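You operate a simulated robot arm through the tools that you are given. There is no shell and no other tool.

You are at the controls of a simulated robot arm. One attempt, no reset.

## Task
Set the controls near the top of the door bench. At the end: the sign knob is turned to OPEN; the beacon switch is switched on; the green board knob is turned to HOLD; the sign switch is switched off; whatever was shut is shut again. Leave all else as you found it, and nothing knocked over.

It is judged by the outcome, as a careful person would: the job done as asked, and still so three seconds after it is handed in. It fails if anything else is knocked over, pushed out of place, dropped, spilled or broken.

## Robot
A 7-joint arm with a two-finger parallel gripper, fixed in place. Base frame: the origin is at the foot of the arm, x ahead of it, y to its left, z up. Units: m, rad, N and s.
Its first joint turns from -2.304 to 2.304 rad. Payload 3.91 kg.
The tool frame sits at the grasp point between the pads (the TCP): z along the fingers, y along the line on which they close. The tips reach 0.03 m beyond it. The gripper opens to 0.11 m. The fingers are 0.02 m wide and 0.01 m thick; the gripper's body (0.048 by 0.112 m) begins 0.055 m behind the TCP.
Orientation is told as [roll, pitch, yaw] about the base's x, y, z axes, in that order, counted from this pose: with the fingers straight down and closing along the base's y, the tool's x points along the base's -x, its y along +y and its z along -z.

## Interface
- The arm moves only by the tool drive_tool. Its argument "deltas" is text: rows parted by semicolons, each of 7 numbers parted by spaces: the shift along the tool's x, y, z in m, then the turn, a rotation vector about the tool's x, y, z in rad, then the finger opening in m, from 0 to 0.11. In form: dx dy dz wx wy wz jaw; .... A call has 1 to 20 rows; each row shifts and turns the commanded pose from where the row before left it, along the tool's axes as they then stand. Each row takes 0.2 s and may step no farther than 0.05 m and 0.15 rad from the row before; otherwise, or with a gripper value out of range, the whole call is refused. Where a pose cannot be reached the arm comes as near as it can. A force on the tool above 40 N (or 10 N above the force at the start of the call, whichever is more), or a blocked arm, ends the call early, and 0.2 s more pass. The fingers move at their own pace (about 0.108 m/s each) and stop on an object; they squeeze with about 29 N. The grip force told is the motor's: it shows also when the fingers shut on nothing. Time passes only in rows, and 0.2 s behind the last, so rows that do not move let the fingers close. It gives the time, the measured TCP pose, the force on the tool (base axes), the opening and the grip force at its end, in the units of the frame above (readings bear some noise), with the torque about the TCP (base axes, N m) and any sound that the robot's microphone picked up.
- Cameras (640 x 400 px; columns grow to the right, rows downward): "scene" is fixed at [0.2191, -0.6487, 1.6634]; the picture's right is [0.90, -0.45, 0.00], its down [-0.13, -0.27, -0.95] and it looks along [0.42, 0.85, -0.30] (base axes); focal length 349 px, centre (320, 200). "wrist" rides on the gripper at [0.072, 0.017, -0.103] in the tool frame; the picture's right is [-0.23, 0.97, 0.00], its down [-0.76, -0.18, -0.62] and it looks along [-0.61, -0.14, 0.78] (tool axes); focal length 222 px, centre (320, 200). There is no depth. A picture from a camera that has moved, and an enlarged one, comes with that camera's place and axes in the base frame and with its lens.
- get_image(camera): a new picture of that camera. The clock stands still meanwhile.
- zoom(camera, box): a new picture of the part [left, top, right, bottom] of that camera's present view, enlarged. The clock stands still meanwhile.
- finish_job(): hands the job in; it is judged then, once.

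Places have to be worked out from the pictures, the camera data and where the tool is seen. Open the gripper and draw the arm clear of the work before you hand the job in, unless the task says otherwise.

The tools are called after "Emit:" by a JSON object that holds its "method" and its "body". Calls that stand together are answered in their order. drive_tool: Moves the arm, as the interface text tells. Its arguments: {"type":"object","properties":{"deltas":{"type":"string"}},"required":["deltas"]} The other tools are called the same way: get_image (camera) takes a picture; zoom (camera, box) takes an enlarged picture of a part of a camera's view; finish_job () hands the job in.

At the start:

```text
clock: 0.0
eef_pos: [0.4378, 0.3193, 1.4231]
orientation: [-0.001, 0.0, 0.001]
contact_force: [0.1, 0.7, -0.5]
torque: [0.01, 0.0, 0.03]
gripper_width: 0.11
finger_force: 0.1
```

scene: 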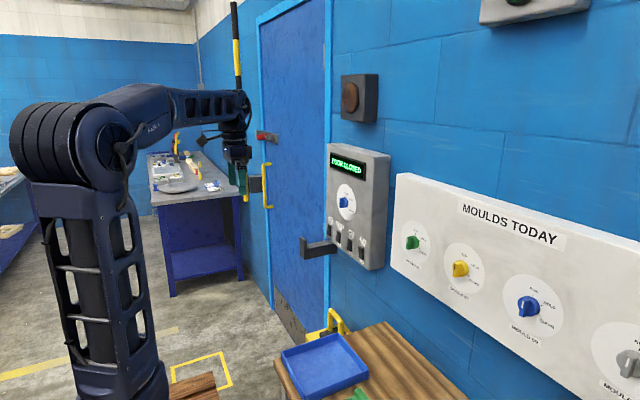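
wrist: 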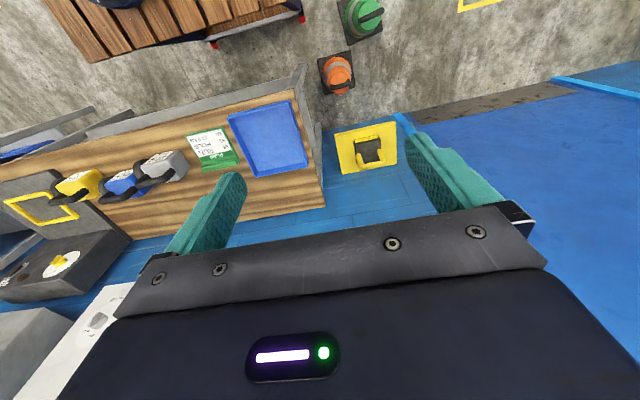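

I start by looking closer at the panel, the board and the surroundings in the scene view.

Emit:
{"method": "zoom", "body": {"camera": "scene", "box": [290, 120, 420, 280]}}

Emit:
{"method": "zoom", "body": {"camera": "scene", "box": [380, 170, 640, 400]}}

Emit:
{"method": "zoom", "body": {"camera": "scene", "box": [220, 60, 400, 180]}}

Emit:
{"method": "zoom", "body": {"camera": "scene", "box": [460, 0, 640, 120]}}

Emit:
{"method": "zoom", "body": {"camera": "wrist", "box": [0, 100, 200, 400]}}

```text
2.50 times, centred on (355, 200) of scene
camera zoom: at [0.2191, -0.6487, 1.6634], right [0.9, -0.45, 0.0], down [-0.13, -0.27, -0.95], along [0.42, 0.85, -0.3], focal length 872 px, centre (232, 200)
```

zoom: 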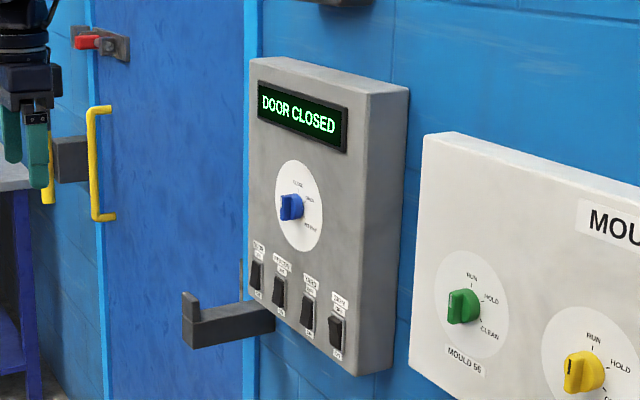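

```text
1.74 times, centred on (510, 285) of scene
camera zoom: at [0.2191, -0.6487, 1.6634], right [0.9, -0.45, 0.0], down [-0.13, -0.27, -0.95], along [0.42, 0.85, -0.3], focal length 606 px, centre (-10, 52)
```

zoom: 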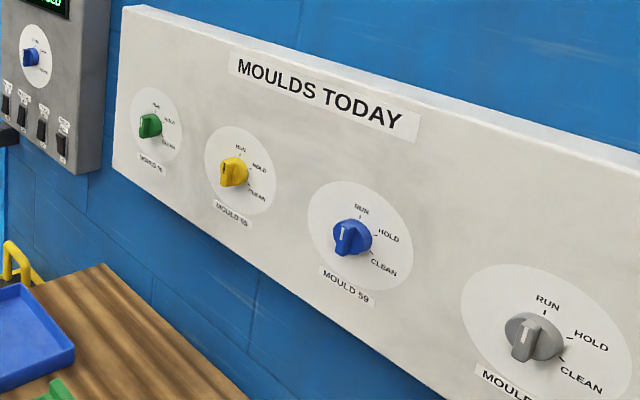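

```text
3.33 times, centred on (310, 120) of scene
camera zoom: at [0.2191, -0.6487, 1.6634], right [0.9, -0.45, 0.0], down [-0.13, -0.27, -0.95], along [0.42, 0.85, -0.3], focal length 1162 px, centre (353, 467)
```

zoom: 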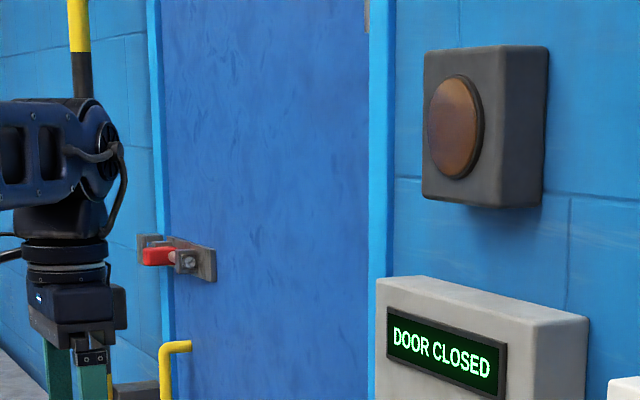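

```text
3.33 times, centred on (550, 60) of scene
camera zoom: at [0.2191, -0.6487, 1.6634], right [0.9, -0.45, 0.0], down [-0.13, -0.27, -0.95], along [0.42, 0.85, -0.3], focal length 1162 px, centre (-447, 667)
```

zoom: 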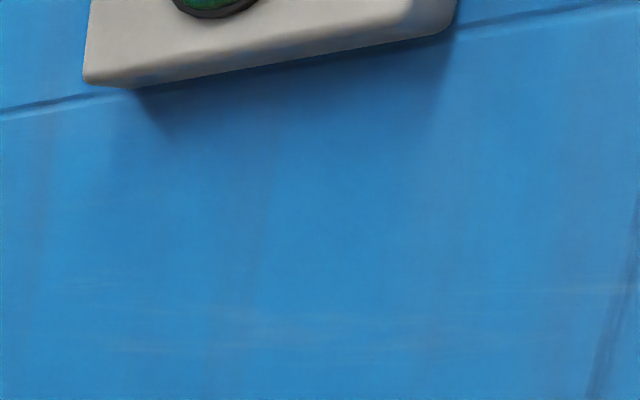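

```text
1.33 times, centred on (100, 250) of wrist
camera zoom: at [0.3654, 0.3368, 1.5266], right [0.23, 0.97, 0.0], down [0.76, -0.18, 0.62], along [0.61, -0.14, -0.78], focal length 296 px, centre (613, 133)
```

zoom: 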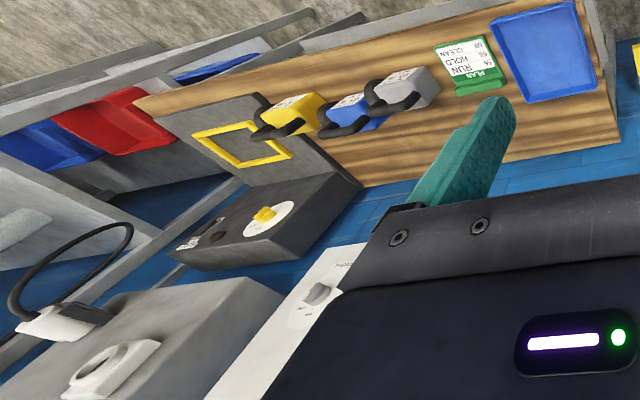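

The grey box has the sign display, a knob and four rocker switches; I zoom further to read the labels.

Emit:
{"method": "zoom", "body": {"camera": "scene", "box": [325, 175, 375, 210]}}

Emit:
{"method": "zoom", "body": {"camera": "scene", "box": [322, 210, 378, 270]}}

Emit:
{"method": "zoom", "body": {"camera": "scene", "box": [390, 215, 440, 275]}}

Emit:
{"method": "zoom", "body": {"camera": "scene", "box": [240, 120, 320, 260]}}

Emit:
{"method": "zoom", "body": {"camera": "scene", "box": [260, 300, 480, 400]}}

```text
11.43 times, centred on (350, 192) of scene
camera zoom: at [0.2191, -0.6487, 1.6634], right [0.9, -0.45, 0.0], down [-0.13, -0.27, -0.95], along [0.42, 0.85, -0.3], focal length 3985 px, centre (-23, 286)
```

zoom: 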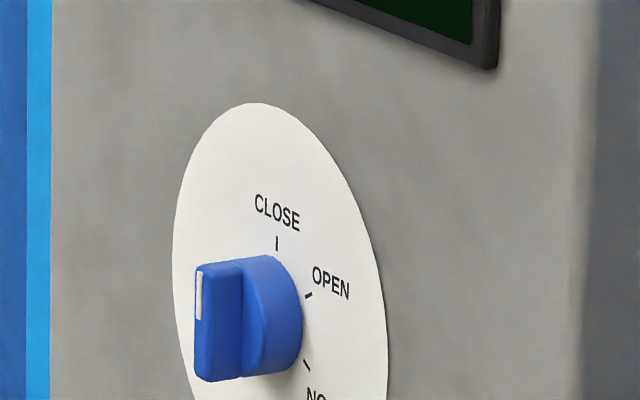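

```text
6.67 times, centred on (350, 240) of scene
camera zoom: at [0.2191, -0.6487, 1.6634], right [0.9, -0.45, 0.0], down [-0.13, -0.27, -0.95], along [0.42, 0.85, -0.3], focal length 2325 px, centre (120, -67)
```

zoom: 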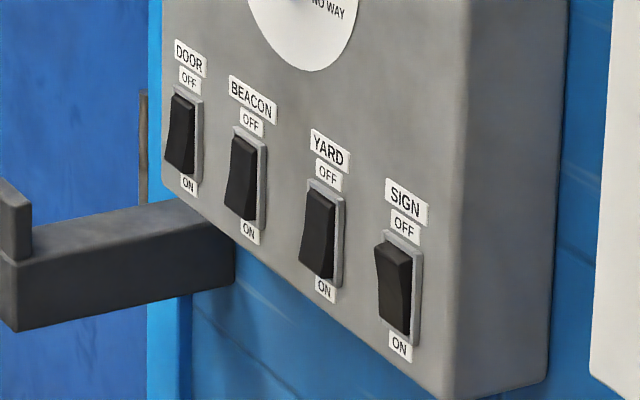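

```text
6.67 times, centred on (415, 245) of scene
camera zoom: at [0.2191, -0.6487, 1.6634], right [0.9, -0.45, 0.0], down [-0.13, -0.27, -0.95], along [0.42, 0.85, -0.3], focal length 2325 px, centre (-313, -100)
```

zoom: 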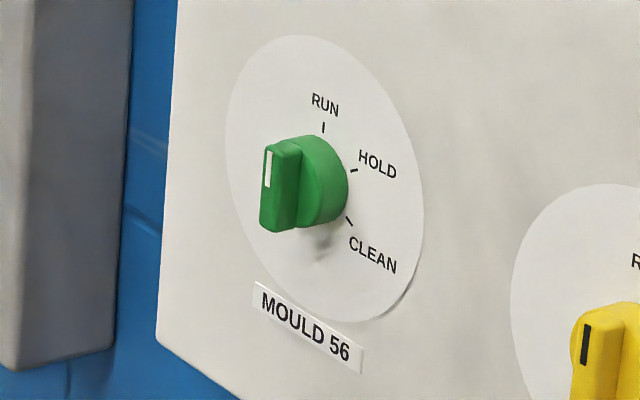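

```text
2.86 times, centred on (280, 190) of scene
camera zoom: at [0.2191, -0.6487, 1.6634], right [0.9, -0.45, 0.0], down [-0.13, -0.27, -0.95], along [0.42, 0.85, -0.3], focal length 996 px, centre (434, 229)
```

zoom: 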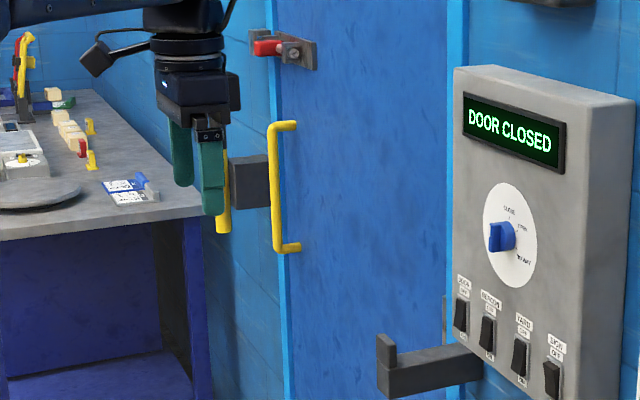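

```text
2.91 times, centred on (370, 350) of scene
camera zoom: at [0.2191, -0.6487, 1.6634], right [0.9, -0.45, 0.0], down [-0.13, -0.27, -0.95], along [0.42, 0.85, -0.3], focal length 1014 px, centre (174, -236)
```

zoom: 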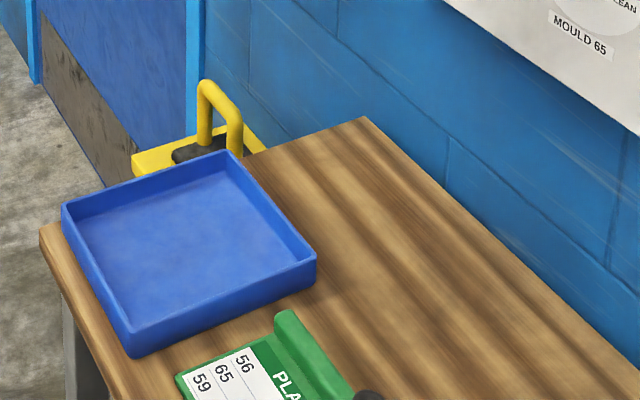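

The wall is the plane x≈0.93. The sign box face is at x≈0.86, with its knob at about (0.86, 0.43, 1.256) now on CLOSE, and the switches are at z≈1.10 (beacon y≈0.47, sign y≈0.30). The green board knob is at about (0.91, 0.10, 1.217). Free space is ahead, so I pitch the tool to point at the wall while easing forward.

Emit:
{"method": "drive_tool", "body": {"deltas": "-0.018 0 0 0 -0.15 0 0.06; -0.0178 0 0.0027 0 -0.15 0 0.06; -0.0172 0 0.0053 0 -0.15 0 0.06; -0.0162 0 0.0078 0 -0.15 0 0.06; -0.0149 0 0.0102 0 -0.15 0 0.06; -0.0132 0 0.0123 0 -0.15 0 0.06; -0.0112 0 0.0141 0 -0.15 0 0.06; -0.009 0 0.0156 0 -0.15 0 0.06; -0.0065 0 0.0168 0 -0.15 0 0.06; -0.0039 0 0.0176 0 -0.15 0 0.06; 0 0 0 0 -0.0708 0 0.06; 0 0 0 0 0 0 0.06"}}

```text
clock: 2.6
eef_pos: [0.6179, 0.3188, 1.4227]
orientation: [1.378, -1.573, -1.376]
contact_force: [-0.3, -1.3, 0.2]
torque: [-0.02, 0.03, 0.0]
gripper_width: 0.0599
finger_force: 0.0
```

The arm followed. I look from both cameras.

Emit:
{"method": "get_image", "body": {"camera": "wrist"}}

Emit:
{"method": "get_image", "body": {"camera": "scene"}}

```text
taken
camera wrist: at [0.5142, 0.3361, 1.35], right [0.0, 0.97, 0.23], down [-0.62, -0.18, 0.76], along [0.78, -0.14, 0.61], focal length 222 px, centre (320, 200)
```

wrist: 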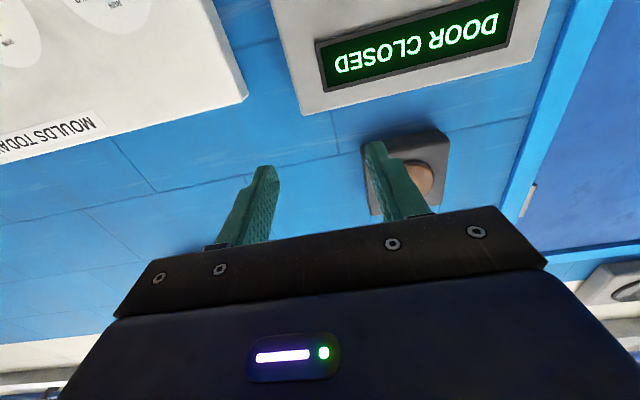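

```text
taken
```

scene: 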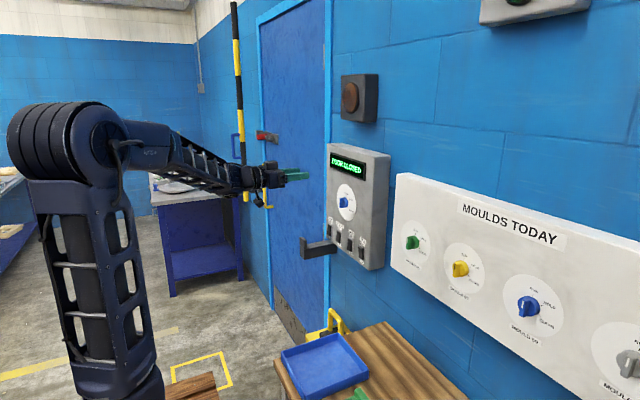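

The wrist view now shows the wall (upside down), with everything where expected. I move in front of the sign knob, still well short of it.

Emit:
{"method": "drive_tool", "body": {"deltas": "0.034 0.023 0.012 0 0 0 0.05; 0.034 0.023 0.012 0 0 0 0.05; 0.033 0.023 0.012 0 0 0 0.05; 0.033 0.023 0.012 0 0 0 0.05; 0.033 0.022 0.012 0 0 0 0.05; 0 0 0 0 0 0 0.05"}}

Emit:
{"method": "get_image", "body": {"camera": "wrist"}}

Emit:
{"method": "zoom", "body": {"camera": "scene", "box": [260, 120, 420, 280]}}

```text
clock: 4.0
eef_pos: [0.6776, 0.4338, 1.2566]
orientation: [1.182, -1.571, -1.181]
contact_force: [0.5, 0.1, 0.8]
torque: [0.03, -0.02, -0.01]
gripper_width: 0.0501
finger_force: 0.1
```

```text
taken
camera wrist: at [0.5739, 0.4512, 1.1836], right [0.0, 0.97, 0.23], down [-0.62, -0.18, 0.76], along [0.78, -0.14, 0.61], focal length 222 px, centre (320, 200)
```

wrist: 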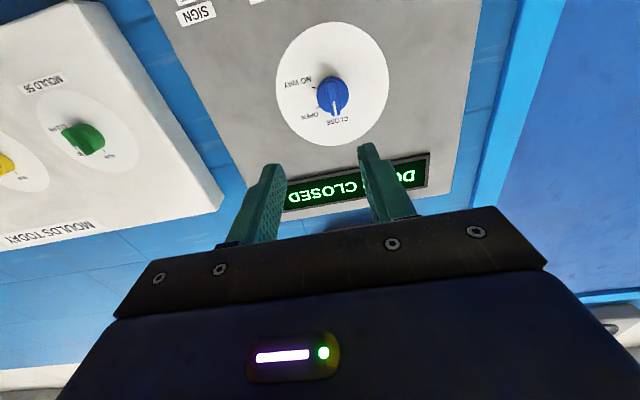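

```text
2.50 times, centred on (340, 200) of scene
camera zoom: at [0.2191, -0.6487, 1.6634], right [0.9, -0.45, 0.0], down [-0.13, -0.27, -0.95], along [0.42, 0.85, -0.3], focal length 872 px, centre (270, 200)
```

zoom: 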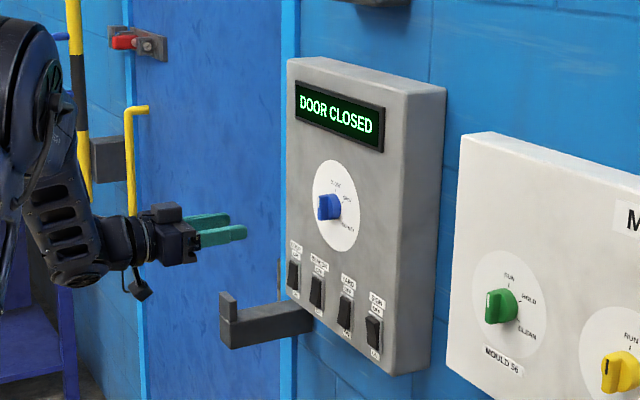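

I zoom into the wrist view to triangulate the knob precisely.

Emit:
{"method": "zoom", "body": {"camera": "wrist", "box": [260, 10, 400, 150]}}

Emit:
{"method": "zoom", "body": {"camera": "scene", "box": [330, 180, 370, 215]}}

Emit:
{"method": "zoom", "body": {"camera": "wrist", "box": [30, 80, 150, 200]}}

Emit:
{"method": "zoom", "body": {"camera": "scene", "box": [395, 225, 435, 260]}}

```text
2.86 times, centred on (330, 80) of wrist
camera zoom: at [0.5739, 0.4512, 1.1836], right [0.0, 0.97, 0.23], down [-0.62, -0.18, 0.76], along [0.78, -0.14, 0.61], focal length 635 px, centre (291, 543)
```

zoom: 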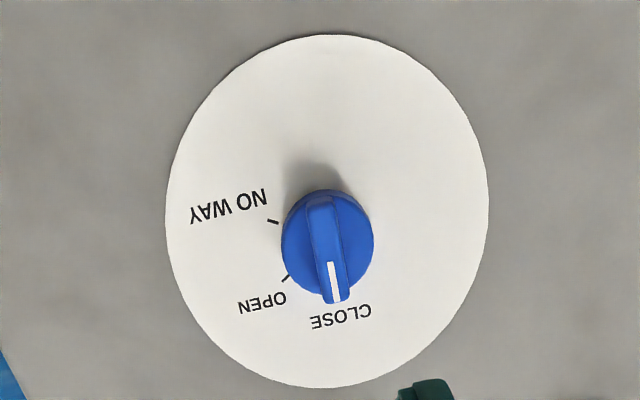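

```text
11.43 times, centred on (350, 198) of scene
camera zoom: at [0.2191, -0.6487, 1.6634], right [0.9, -0.45, 0.0], down [-0.13, -0.27, -0.95], along [0.42, 0.85, -0.3], focal length 3985 px, centre (-23, 229)
```

zoom: 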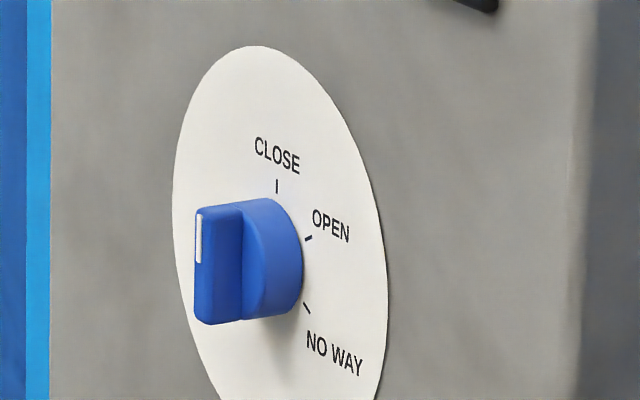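

```text
3.33 times, centred on (90, 140) of wrist
camera zoom: at [0.5739, 0.4512, 1.1836], right [0.0, 0.97, 0.23], down [-0.62, -0.18, 0.76], along [0.78, -0.14, 0.61], focal length 740 px, centre (1087, 400)
```

zoom: 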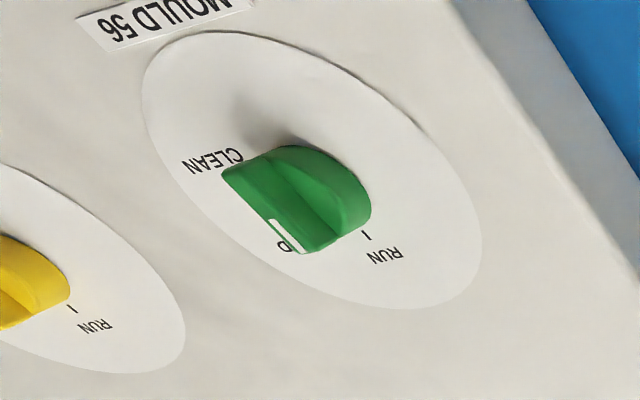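

```text
11.43 times, centred on (415, 242) of scene
camera zoom: at [0.2191, -0.6487, 1.6634], right [0.9, -0.45, 0.0], down [-0.13, -0.27, -0.95], along [0.42, 0.85, -0.3], focal length 3985 px, centre (-766, -286)
```

zoom: 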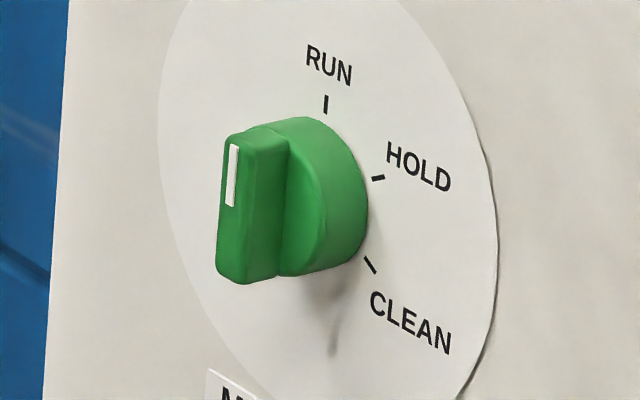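

Triangulating from both views, the sign knob is centred near y≈0.451, z≈1.254, its bar tip is at x≈0.8455 and the box face at x≈0.873. I align with it and approach to just short, fingers 0.04 apart.

Emit:
{"method": "drive_tool", "body": {"deltas": "0.0013 0.009 0.03 0 0 0 0.04; 0.0013 0.0085 0.03 0 0 0 0.04; 0 0 0.03 0 0 0 0.04; 0 0 0.025 0 0 0 0.04; 0 0 0 0 0 0 0.04"}}

Emit:
{"method": "get_image", "body": {"camera": "wrist"}}

Emit:
{"method": "zoom", "body": {"camera": "scene", "box": [310, 170, 380, 230]}}

```text
clock: 5.2
eef_pos: [0.792, 0.4525, 1.2533]
orientation: [-0.019, -1.571, 0.02]
contact_force: [-0.1, 0.3, 0.0]
torque: [0.0, -0.01, 0.01]
gripper_width: 0.04
finger_force: 0.1
```

```text
taken
camera wrist: at [0.6889, 0.4695, 1.1805], right [0.0, 0.97, 0.23], down [-0.62, -0.18, 0.76], along [0.78, -0.14, 0.61], focal length 222 px, centre (320, 200)
```

wrist: 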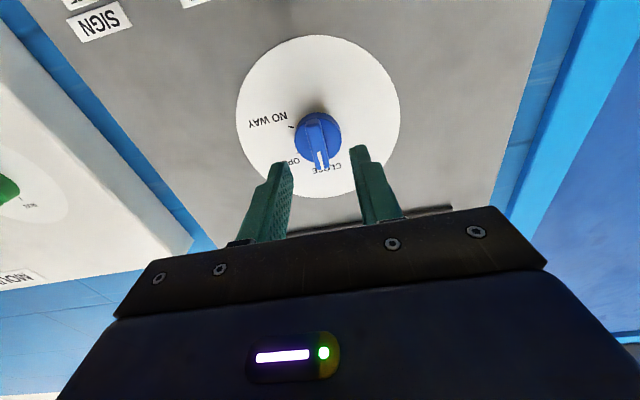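

```text
6.67 times, centred on (345, 200) of scene
camera zoom: at [0.2191, -0.6487, 1.6634], right [0.9, -0.45, 0.0], down [-0.13, -0.27, -0.95], along [0.42, 0.85, -0.3], focal length 2325 px, centre (153, 200)
```

zoom: 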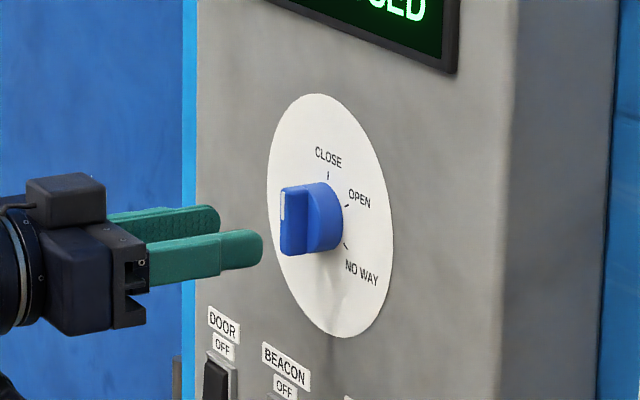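

Aligned roughly; I recheck the knob's position with a zoomed wrist view.

Emit:
{"method": "zoom", "body": {"camera": "wrist", "box": [270, 90, 370, 190]}}

```text
4.00 times, centred on (320, 140) of wrist
camera zoom: at [0.6889, 0.4695, 1.1805], right [0.0, 0.97, 0.23], down [-0.62, -0.18, 0.76], along [0.78, -0.14, 0.61], focal length 888 px, centre (320, 440)
```

zoom: 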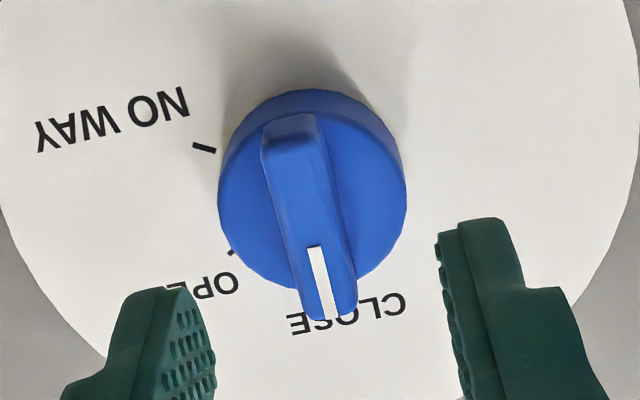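

The knob bar centre sits at y≈0.4514, z≈1.253, in line with the tool. I advance gently so the tips straddle the bar, then close.

Emit:
{"method": "drive_tool", "body": {"deltas": "0 -0.001 0.012 0 0 0 0.03; 0 0 0.01 0 0 0 0.03; 0 0 0.006 0 0 0 0.03; 0 0 0.005 0 0 0 0.03; 0 0 0 0 0 0 0.03"}}

Emit:
{"method": "zoom", "body": {"camera": "wrist", "box": [240, 90, 400, 250]}}

Emit:
{"method": "zoom", "body": {"camera": "scene", "box": [310, 170, 380, 230]}}

```text
clock: 6.4
eef_pos: [0.8261, 0.4509, 1.2524]
orientation: [-0.129, -1.569, 0.129]
contact_force: [0.4, -0.6, 0.4]
torque: [0.0, 0.0, -0.04]
gripper_width: 0.0301
finger_force: 0.0
```

```text
2.50 times, centred on (320, 170) of wrist
camera zoom: at [0.7227, 0.467, 1.1808], right [0.0, 0.97, 0.23], down [-0.62, -0.18, 0.76], along [0.78, -0.14, 0.61], focal length 555 px, centre (320, 275)
```

zoom: 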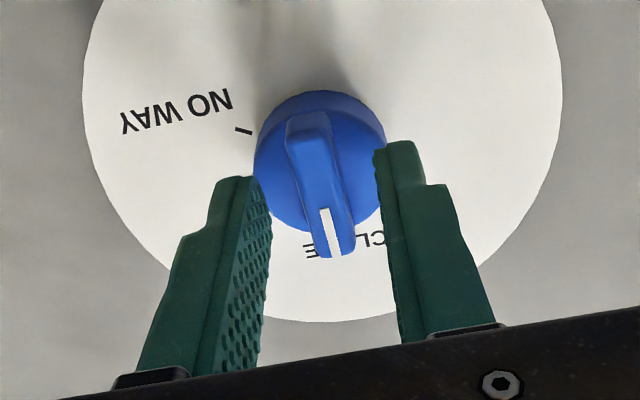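

```text
6.67 times, centred on (345, 200) of scene
camera zoom: at [0.2191, -0.6487, 1.6634], right [0.9, -0.45, 0.0], down [-0.13, -0.27, -0.95], along [0.42, 0.85, -0.3], focal length 2325 px, centre (153, 200)
```

zoom: 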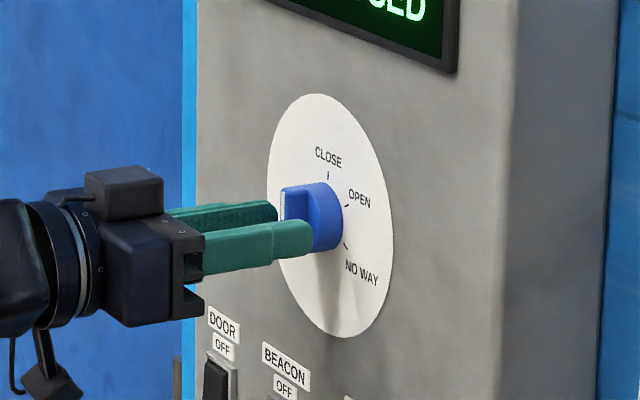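

The fingers straddle the bar. I close on it.

Emit:
{"method": "drive_tool", "body": {"deltas": "0 0 0 0 0 0 0.015; 0 0 0 0 0 0 0.005; 0 0 0 0 0 0 0.005"}}

Emit:
{"method": "zoom", "body": {"camera": "wrist", "box": [240, 90, 400, 250]}}

```text
clock: 7.2
eef_pos: [0.8263, 0.4501, 1.2536]
orientation: [-0.053, -1.57, 0.053]
contact_force: [1.8, 3.1, 0.5]
torque: [-0.01, 0.18, 0.06]
gripper_width: 0.0122
finger_force: 44.9
```

```text
2.50 times, centred on (320, 170) of wrist
camera zoom: at [0.7227, 0.4671, 1.1808], right [0.0, 0.97, 0.23], down [-0.62, -0.18, 0.76], along [0.78, -0.14, 0.61], focal length 555 px, centre (320, 275)
```

zoom: 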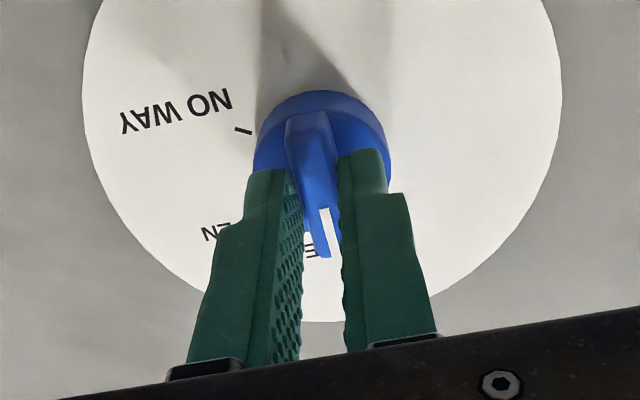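

Grip is firm on the 12 mm bar. Turning 60° clockwise (about tool +z) toward OPEN.

Emit:
{"method": "drive_tool", "body": {"deltas": "0 0 0 0 0 0.15 0.005; 0 0 0 0 0 0.15 0.005; 0 0 0 0 0 0.15 0.005; 0 0 0 0 0 0.15 0.005; 0 0 0 0 0 0.15 0.005; 0 0 0 0 0 0.15 0.005; 0 0 0 0 0 0.147 0.005; 0 0 0 0 0 0 0.005"}}

Emit:
{"method": "zoom", "body": {"camera": "scene", "box": [310, 150, 380, 220]}}

Emit:
{"method": "get_image", "body": {"camera": "wrist"}}

```text
clock: 9.0
eef_pos: [0.8207, 0.4533, 1.2515]
orientation: [1.566, -0.523, -1.558]
contact_force: [-12.2, -1.0, 0.5]
torque: [0.01, -0.02, -0.15]
gripper_width: 0.0053
finger_force: 0.5
stopped in row 8: the force on the tool passed its limit at 62 N (the readings are from after the stop); the commanded pose is now the measured one
```

```text
5.71 times, centred on (345, 185) of scene
camera zoom: at [0.2191, -0.6487, 1.6634], right [0.9, -0.45, 0.0], down [-0.13, -0.27, -0.95], along [0.42, 0.85, -0.3], focal length 1992 px, centre (177, 286)
```

zoom: 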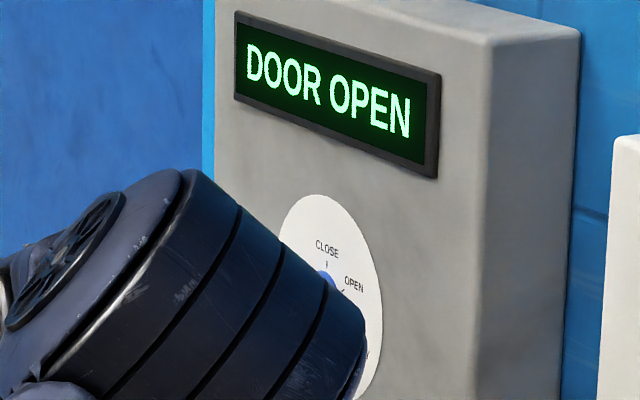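

```text
taken
camera wrist: at [0.7159, 0.525, 1.2317], right [0.0, 0.29, 0.96], down [-0.61, -0.75, 0.23], along [0.79, -0.59, 0.18], focal length 222 px, centre (320, 200)
```

wrist: 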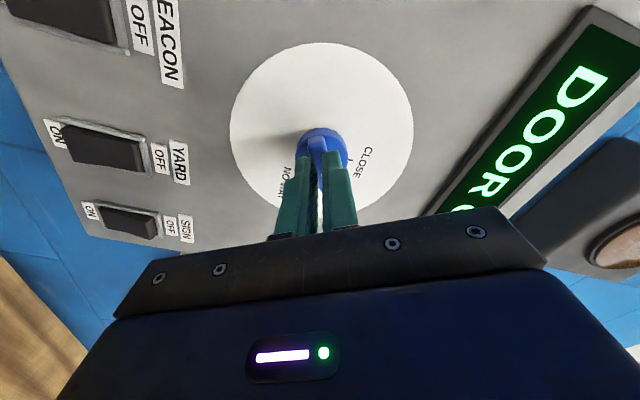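

The display now reads DOOR OPEN, though the fingers slipped off the bar at the end. I check the knob closely.

Emit:
{"method": "zoom", "body": {"camera": "wrist", "box": [260, 80, 400, 220]}}

Emit:
{"method": "get_image", "body": {"camera": "scene"}}

```text
2.86 times, centred on (330, 150) of wrist
camera zoom: at [0.7159, 0.525, 1.2317], right [0.0, 0.29, 0.96], down [-0.61, -0.75, 0.23], along [0.79, -0.59, 0.18], focal length 635 px, centre (291, 343)
```

zoom: 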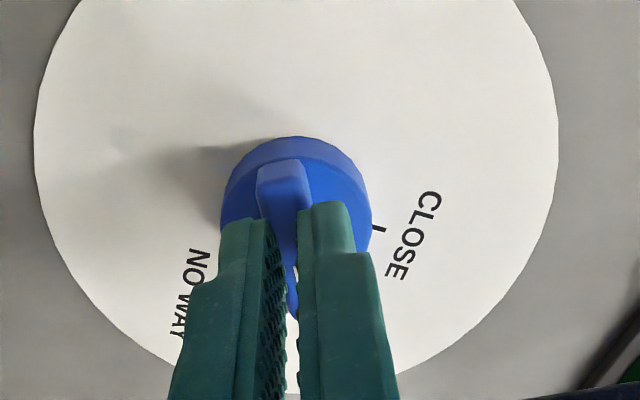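

```text
taken
```

scene: 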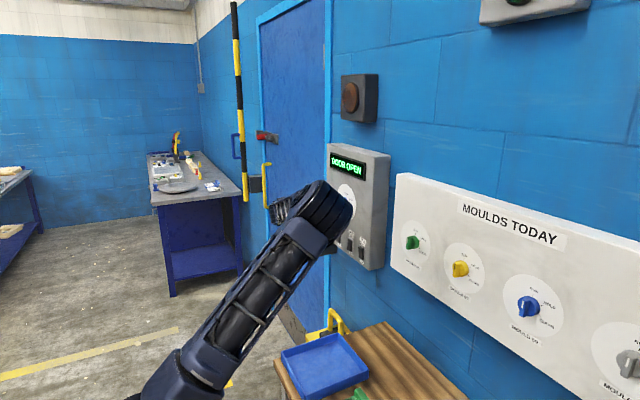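

The knob sits at OPEN (display DOOR OPEN) and the bar lies midway between CLOSE and NO WAY marks. The arm's elbow swung to the camera side; I open a little and back straight off slowly.

Emit:
{"method": "drive_tool", "body": {"deltas": "0 0 -0.004 0 0 0 0.015; 0 0 -0.01 0 0 0 0.03; 0 0 -0.02 0 0 0 0.04; 0 0 -0.03 0 0 0 0.04; 0 0 -0.03 0 0 0 0.04; 0 0 0 0 0 0 0.04"}}

Emit:
{"method": "get_image", "body": {"camera": "wrist"}}

Emit:
{"method": "get_image", "body": {"camera": "scene"}}

```text
clock: 10.4
eef_pos: [0.727, 0.452, 1.2519]
orientation: [1.566, -0.524, -1.558]
contact_force: [-0.4, -0.1, 0.2]
torque: [0.0, -0.03, 0.0]
gripper_width: 0.0402
finger_force: 0.0
```

```text
taken
camera wrist: at [0.6232, 0.5237, 1.2314], right [0.0, 0.29, 0.96], down [-0.62, -0.75, 0.23], along [0.79, -0.59, 0.18], focal length 222 px, centre (320, 200)
```

wrist: 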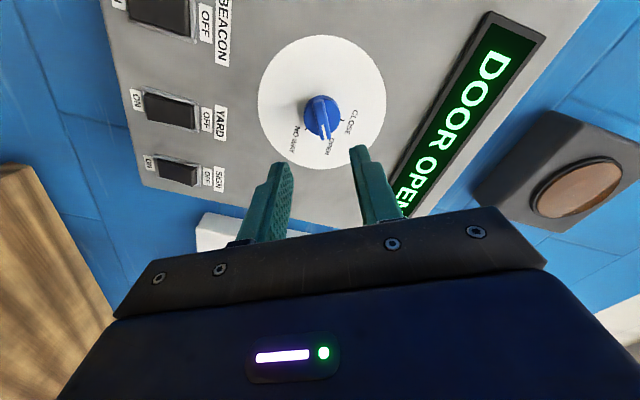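

```text
taken
```

scene: 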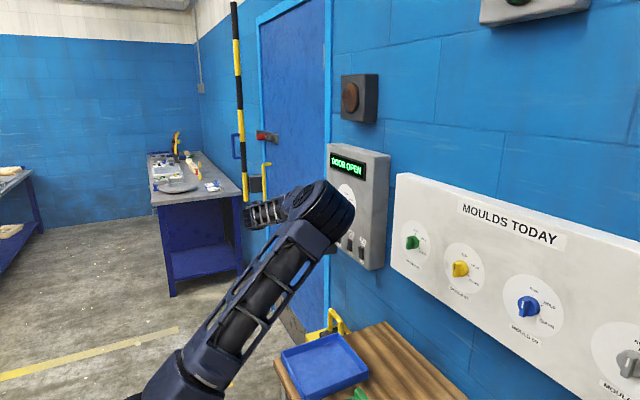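

The knob points at OPEN cleanly. Next the rockers: I zoom on them from the wrist and triangulate with the earlier scene view.

Emit:
{"method": "zoom", "body": {"camera": "wrist", "box": [100, 0, 260, 200]}}

Emit:
{"method": "zoom", "body": {"camera": "scene", "box": [322, 205, 378, 270]}}

```text
2.00 times, centred on (180, 100) of wrist
camera zoom: at [0.6232, 0.5237, 1.2314], right [0.0, 0.29, 0.96], down [-0.62, -0.75, 0.23], along [0.79, -0.59, 0.18], focal length 444 px, centre (600, 400)
```

zoom: 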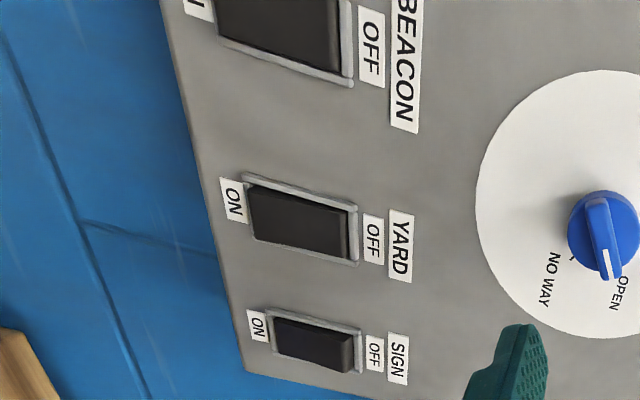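

```text
6.15 times, centred on (350, 238) of scene
camera zoom: at [0.2191, -0.6487, 1.6634], right [0.9, -0.45, 0.0], down [-0.13, -0.27, -0.95], along [0.42, 0.85, -0.3], focal length 2146 px, centre (135, -31)
```

zoom: 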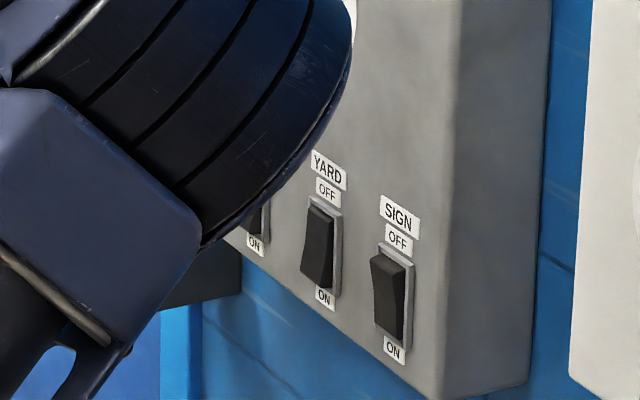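

Switch estimates from this view: SIGN at y≈0.331, z≈1.098 and BEACON at y≈0.488, with the rockers spanning z≈1.073–1.123. I turn the tool back 60° in free space, hoping the elbow also returns.

Emit:
{"method": "drive_tool", "body": {"deltas": "0 0 -0.03 0 0 -0.15 0.02; 0 0 -0.03 0 0 -0.15 0.01; 0 0 0 0 0 -0.15 0; 0 0 0 0 0 -0.15 0; 0 0 0 0 0 -0.15 0; 0 0 0 0 0 -0.15 0; 0 0 0 0 0 -0.147 0; 0 0 0 0 0 0 0"}}

Emit:
{"method": "get_image", "body": {"camera": "scene"}}

Emit:
{"method": "get_image", "body": {"camera": "wrist"}}

```text
clock: 12.2
eef_pos: [0.6666, 0.4528, 1.2533]
orientation: [-0.233, -1.567, 0.24]
contact_force: [-0.1, -0.5, -0.3]
torque: [-0.01, 0.01, 0.02]
gripper_width: 0.0
finger_force: 28.9
```

```text
taken
```

scene: 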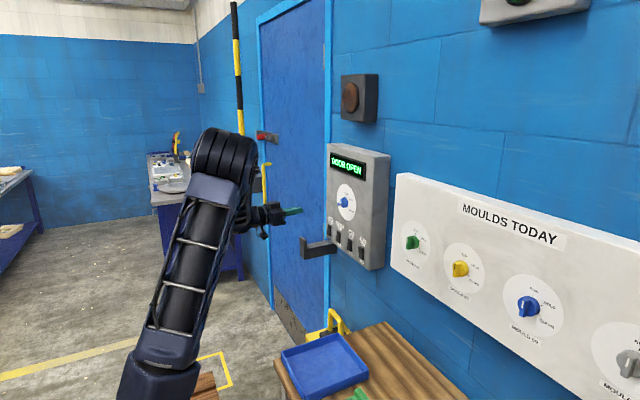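

```text
taken
camera wrist: at [0.5632, 0.4685, 1.1811], right [-0.01, 0.97, 0.23], down [-0.62, -0.18, 0.76], along [0.79, -0.13, 0.6], focal length 222 px, centre (320, 200)
```

wrist: 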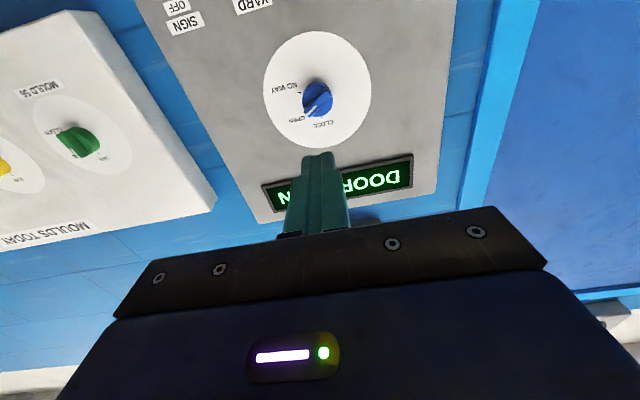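

Elbow is back to a moderate pose and the knob still reads OPEN. I move closed fingers in front of the SIGN rocker's upper half, staying short of it.

Emit:
{"method": "drive_tool", "body": {"deltas": "0.0276 -0.0244 0 0 0 0 0; 0.0276 -0.0244 0.01 0 0 0 0; 0.0276 -0.0244 0.02 0 0 0 0; 0.0276 -0.0244 0.03 0 0 0 0; 0.0276 -0.0244 0.03 0 0 0 0; 0 0 0 0 0 0 0"}}

Emit:
{"method": "get_image", "body": {"camera": "scene"}}

Emit:
{"method": "get_image", "body": {"camera": "wrist"}}

Emit:
{"method": "zoom", "body": {"camera": "scene", "box": [300, 170, 400, 270]}}

```text
clock: 13.6
eef_pos: [0.7558, 0.3307, 1.1148]
orientation: [0.199, -1.566, -0.191]
contact_force: [-0.7, 0.0, -0.2]
torque: [0.0, -0.02, 0.0]
gripper_width: 0.0
finger_force: 29.0
```

```text
taken
```

scene: 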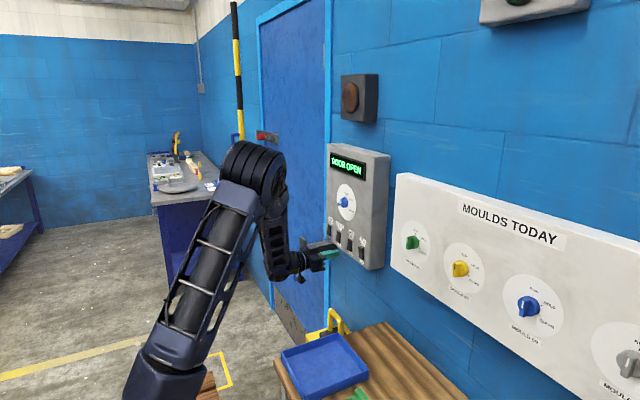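

```text
taken
camera wrist: at [0.6521, 0.3473, 1.0439], right [-0.01, 0.97, 0.23], down [-0.62, -0.18, 0.76], along [0.79, -0.14, 0.6], focal length 222 px, centre (320, 200)
```

wrist: 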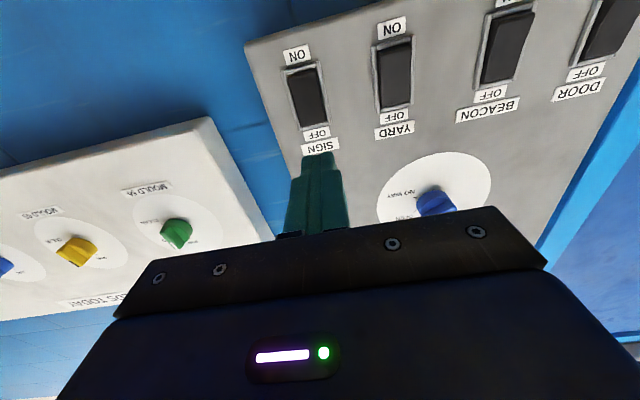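

```text
4.00 times, centred on (350, 220) of scene
camera zoom: at [0.2191, -0.6487, 1.6634], right [0.9, -0.45, 0.0], down [-0.13, -0.27, -0.95], along [0.42, 0.85, -0.3], focal length 1395 px, centre (200, 120)
```

zoom: 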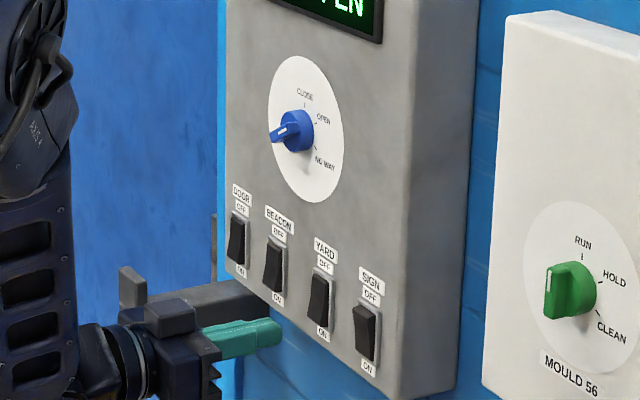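

I zoom in the wrist view to localise the SIGN rocker.

Emit:
{"method": "zoom", "body": {"camera": "wrist", "box": [260, 30, 420, 190]}}

Emit:
{"method": "zoom", "body": {"camera": "wrist", "box": [420, 0, 580, 140]}}

```text
2.50 times, centred on (340, 110) of wrist
camera zoom: at [0.6521, 0.3473, 1.0439], right [-0.01, 0.97, 0.23], down [-0.62, -0.18, 0.76], along [0.79, -0.14, 0.6], focal length 555 px, centre (270, 425)
```

zoom: 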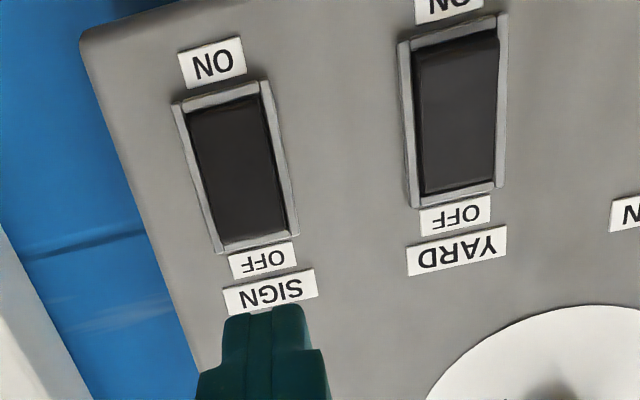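

```text
2.86 times, centred on (500, 70) of wrist
camera zoom: at [0.6521, 0.3473, 1.0439], right [-0.01, 0.97, 0.23], down [-0.62, -0.18, 0.76], along [0.79, -0.14, 0.6], focal length 635 px, centre (-194, 571)
```

zoom: 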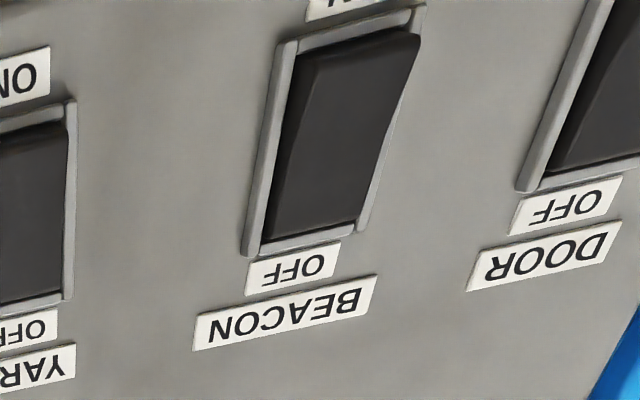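

SIGN rocker: y≈0.326, z 1.068–1.122 (top half protruding = ON). I line up at z≈1.109 and push in small steps on the top half.

Emit:
{"method": "drive_tool", "body": {"deltas": "0.003 -0.0025 0.02 0 0 0 0; 0.0028 -0.0022 0.02 0 0 0 0; 0 0 0.02 0 0 0 0; 0 0 0.006 0 0 0 0; 0 0 0.003 0 0 0 0; 0 0 0.003 0 0 0 0; 0 0 0.003 0 0 0 0"}}

Emit:
{"method": "zoom", "body": {"camera": "wrist", "box": [240, 90, 400, 250]}}

Emit:
{"method": "zoom", "body": {"camera": "scene", "box": [320, 200, 390, 270]}}

```text
clock: 15.2
eef_pos: [0.8321, 0.3269, 1.1081]
orientation: [0.094, -1.566, -0.085]
contact_force: [0.2, 0.1, 0.2]
torque: [-0.03, -0.02, 0.01]
gripper_width: 0.0002
finger_force: 29.4
```

```text
2.50 times, centred on (320, 170) of wrist
camera zoom: at [0.7286, 0.3437, 1.036], right [-0.01, 0.97, 0.23], down [-0.62, -0.18, 0.76], along [0.79, -0.13, 0.6], focal length 555 px, centre (320, 275)
```

zoom: 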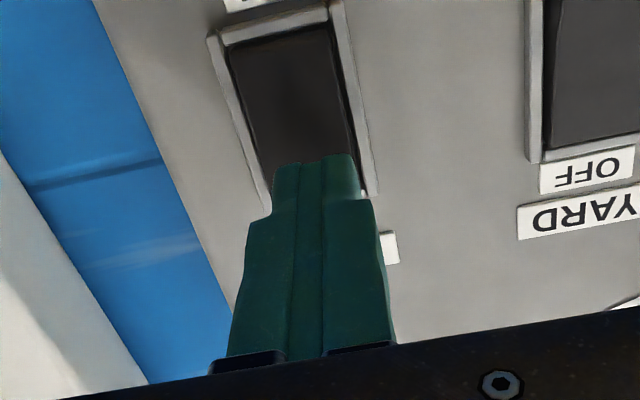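

```text
5.71 times, centred on (355, 235) of scene
camera zoom: at [0.2191, -0.6487, 1.6634], right [0.9, -0.45, 0.0], down [-0.13, -0.27, -0.95], along [0.42, 0.85, -0.3], focal length 1992 px, centre (120, 0)
```

zoom: 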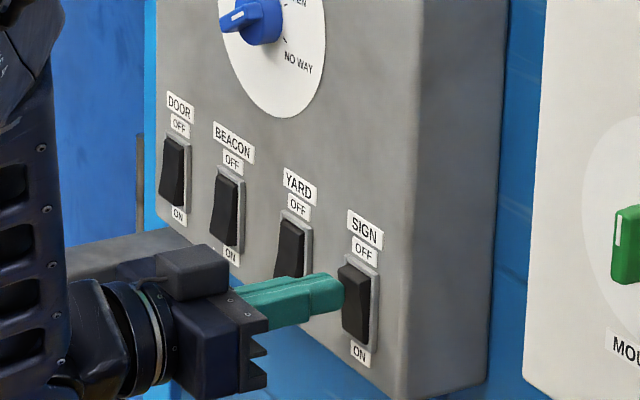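

Well aligned and about to touch the upper half. I press on in 2–3 mm steps.

Emit:
{"method": "drive_tool", "body": {"deltas": "0 0 0.003 0 0 0 0; 0 0 0.003 0 0 0 0; 0 0 0.002 0 0 0 0; 0 0 0.002 0 0 0 0"}}

Emit:
{"method": "zoom", "body": {"camera": "scene", "box": [320, 130, 400, 270]}}

```text
clock: 16.2
eef_pos: [0.8408, 0.3274, 1.1074]
orientation: [0.046, -1.566, -0.037]
contact_force: [-22.1, -8.3, 6.5]
torque: [-0.17, -0.01, -0.25]
gripper_width: 0.0
finger_force: 29.3
stopped in row 4: the force on the tool passed its limit at 48 N (the readings are from after the stop); the commanded pose is now the measured one
```

```text
2.86 times, centred on (360, 200) of scene
camera zoom: at [0.2191, -0.6487, 1.6634], right [0.9, -0.45, 0.0], down [-0.13, -0.27, -0.95], along [0.42, 0.85, -0.3], focal length 996 px, centre (206, 200)
```

zoom: 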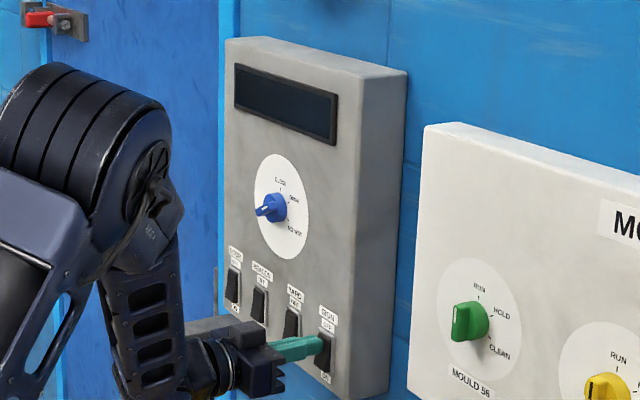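

The display went dark, so the SIGN switch flipped to OFF. I back off and check the rocker.

Emit:
{"method": "drive_tool", "body": {"deltas": "0 0 -0.005 0 0 0 0; 0 0 -0.02 0 0 0 0; 0 0 -0.03 0 0 0 0; 0 0 -0.03 0 0 0 0; 0 0 0 0 0 0 0"}}

Emit:
{"method": "zoom", "body": {"camera": "wrist", "box": [240, 0, 600, 200]}}

Emit:
{"method": "zoom", "body": {"camera": "scene", "box": [320, 130, 400, 270]}}

```text
clock: 17.4
eef_pos: [0.7575, 0.3264, 1.1075]
orientation: [0.068, -1.565, -0.059]
contact_force: [0.1, 0.9, -0.6]
torque: [0.01, 0.0, -0.01]
gripper_width: 0.0
finger_force: 27.9
```

```text
1.78 times, centred on (420, 100) of wrist
camera zoom: at [0.6527, 0.342, 1.0363], right [-0.01, 0.97, 0.23], down [-0.62, -0.18, 0.77], along [0.79, -0.13, 0.6], focal length 395 px, centre (142, 378)
```

zoom: 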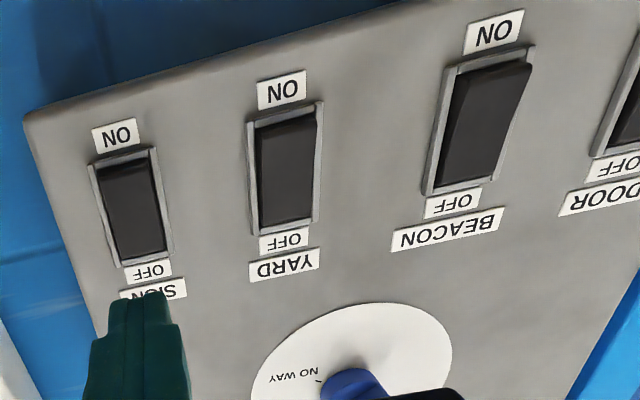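

```text
2.86 times, centred on (360, 200) of scene
camera zoom: at [0.2191, -0.6487, 1.6634], right [0.9, -0.45, 0.0], down [-0.13, -0.27, -0.95], along [0.42, 0.85, -0.3], focal length 996 px, centre (206, 200)
```

zoom: 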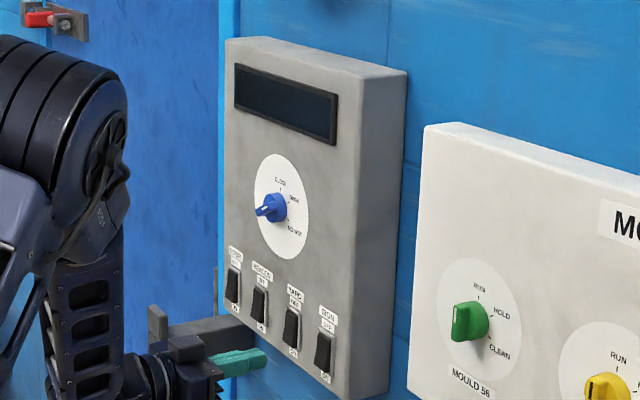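

SIGN is off and the display is dark. Now I slide across to the BEACON rocker's lower half (y≈0.490, z≈1.081), keeping back from the face and clear of the hook at y≈0.62.

Emit:
{"method": "drive_tool", "body": {"deltas": "0.0066 0.0409 0 0 0 0 0; 0.0066 0.0409 0 0 0 0 0; 0.0066 0.0409 0 0 0 0 0; 0.0066 0.0409 0 0 0 0 0; 0 0 0 0 0 0 0"}}

Emit:
{"method": "get_image", "body": {"camera": "wrist"}}

Emit:
{"method": "zoom", "body": {"camera": "scene", "box": [260, 180, 400, 280]}}

```text
clock: 18.6
eef_pos: [0.7567, 0.4882, 1.0813]
orientation: [-0.005, -1.566, 0.014]
contact_force: [0.0, 1.0, -0.4]
torque: [0.01, 0.0, -0.01]
gripper_width: 0.0
finger_force: 29.1
```

```text
taken
camera wrist: at [0.6523, 0.5051, 1.0099], right [-0.01, 0.97, 0.23], down [-0.62, -0.18, 0.77], along [0.79, -0.13, 0.6], focal length 222 px, centre (320, 200)
```

wrist: 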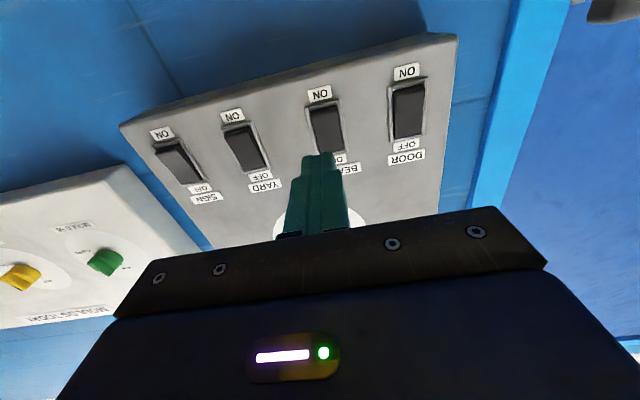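

```text
4.00 times, centred on (330, 230) of scene
camera zoom: at [0.2191, -0.6487, 1.6634], right [0.9, -0.45, 0.0], down [-0.13, -0.27, -0.95], along [0.42, 0.85, -0.3], focal length 1395 px, centre (280, 80)
```

zoom: 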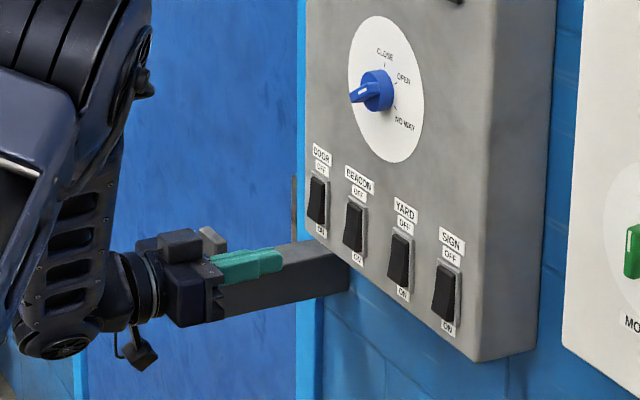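

The hook tip is at about (0.77, 0.62, 1.03), ~7 cm clear of the gripper. I refine the BEACON rocker position.

Emit:
{"method": "zoom", "body": {"camera": "wrist", "box": [260, 70, 400, 210]}}

```text
2.86 times, centred on (330, 140) of wrist
camera zoom: at [0.6523, 0.5051, 1.0099], right [-0.01, 0.97, 0.23], down [-0.62, -0.18, 0.77], along [0.79, -0.13, 0.6], focal length 635 px, centre (291, 371)
```

zoom: 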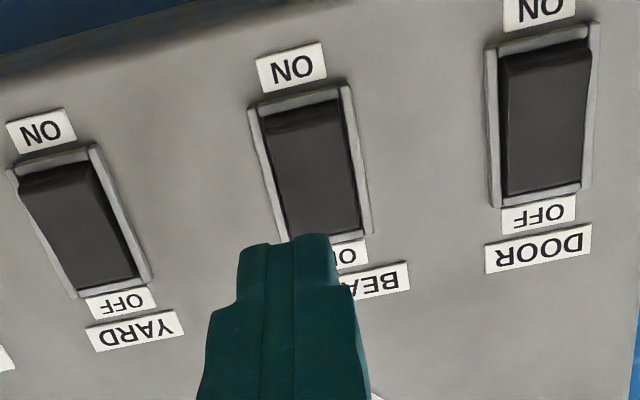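

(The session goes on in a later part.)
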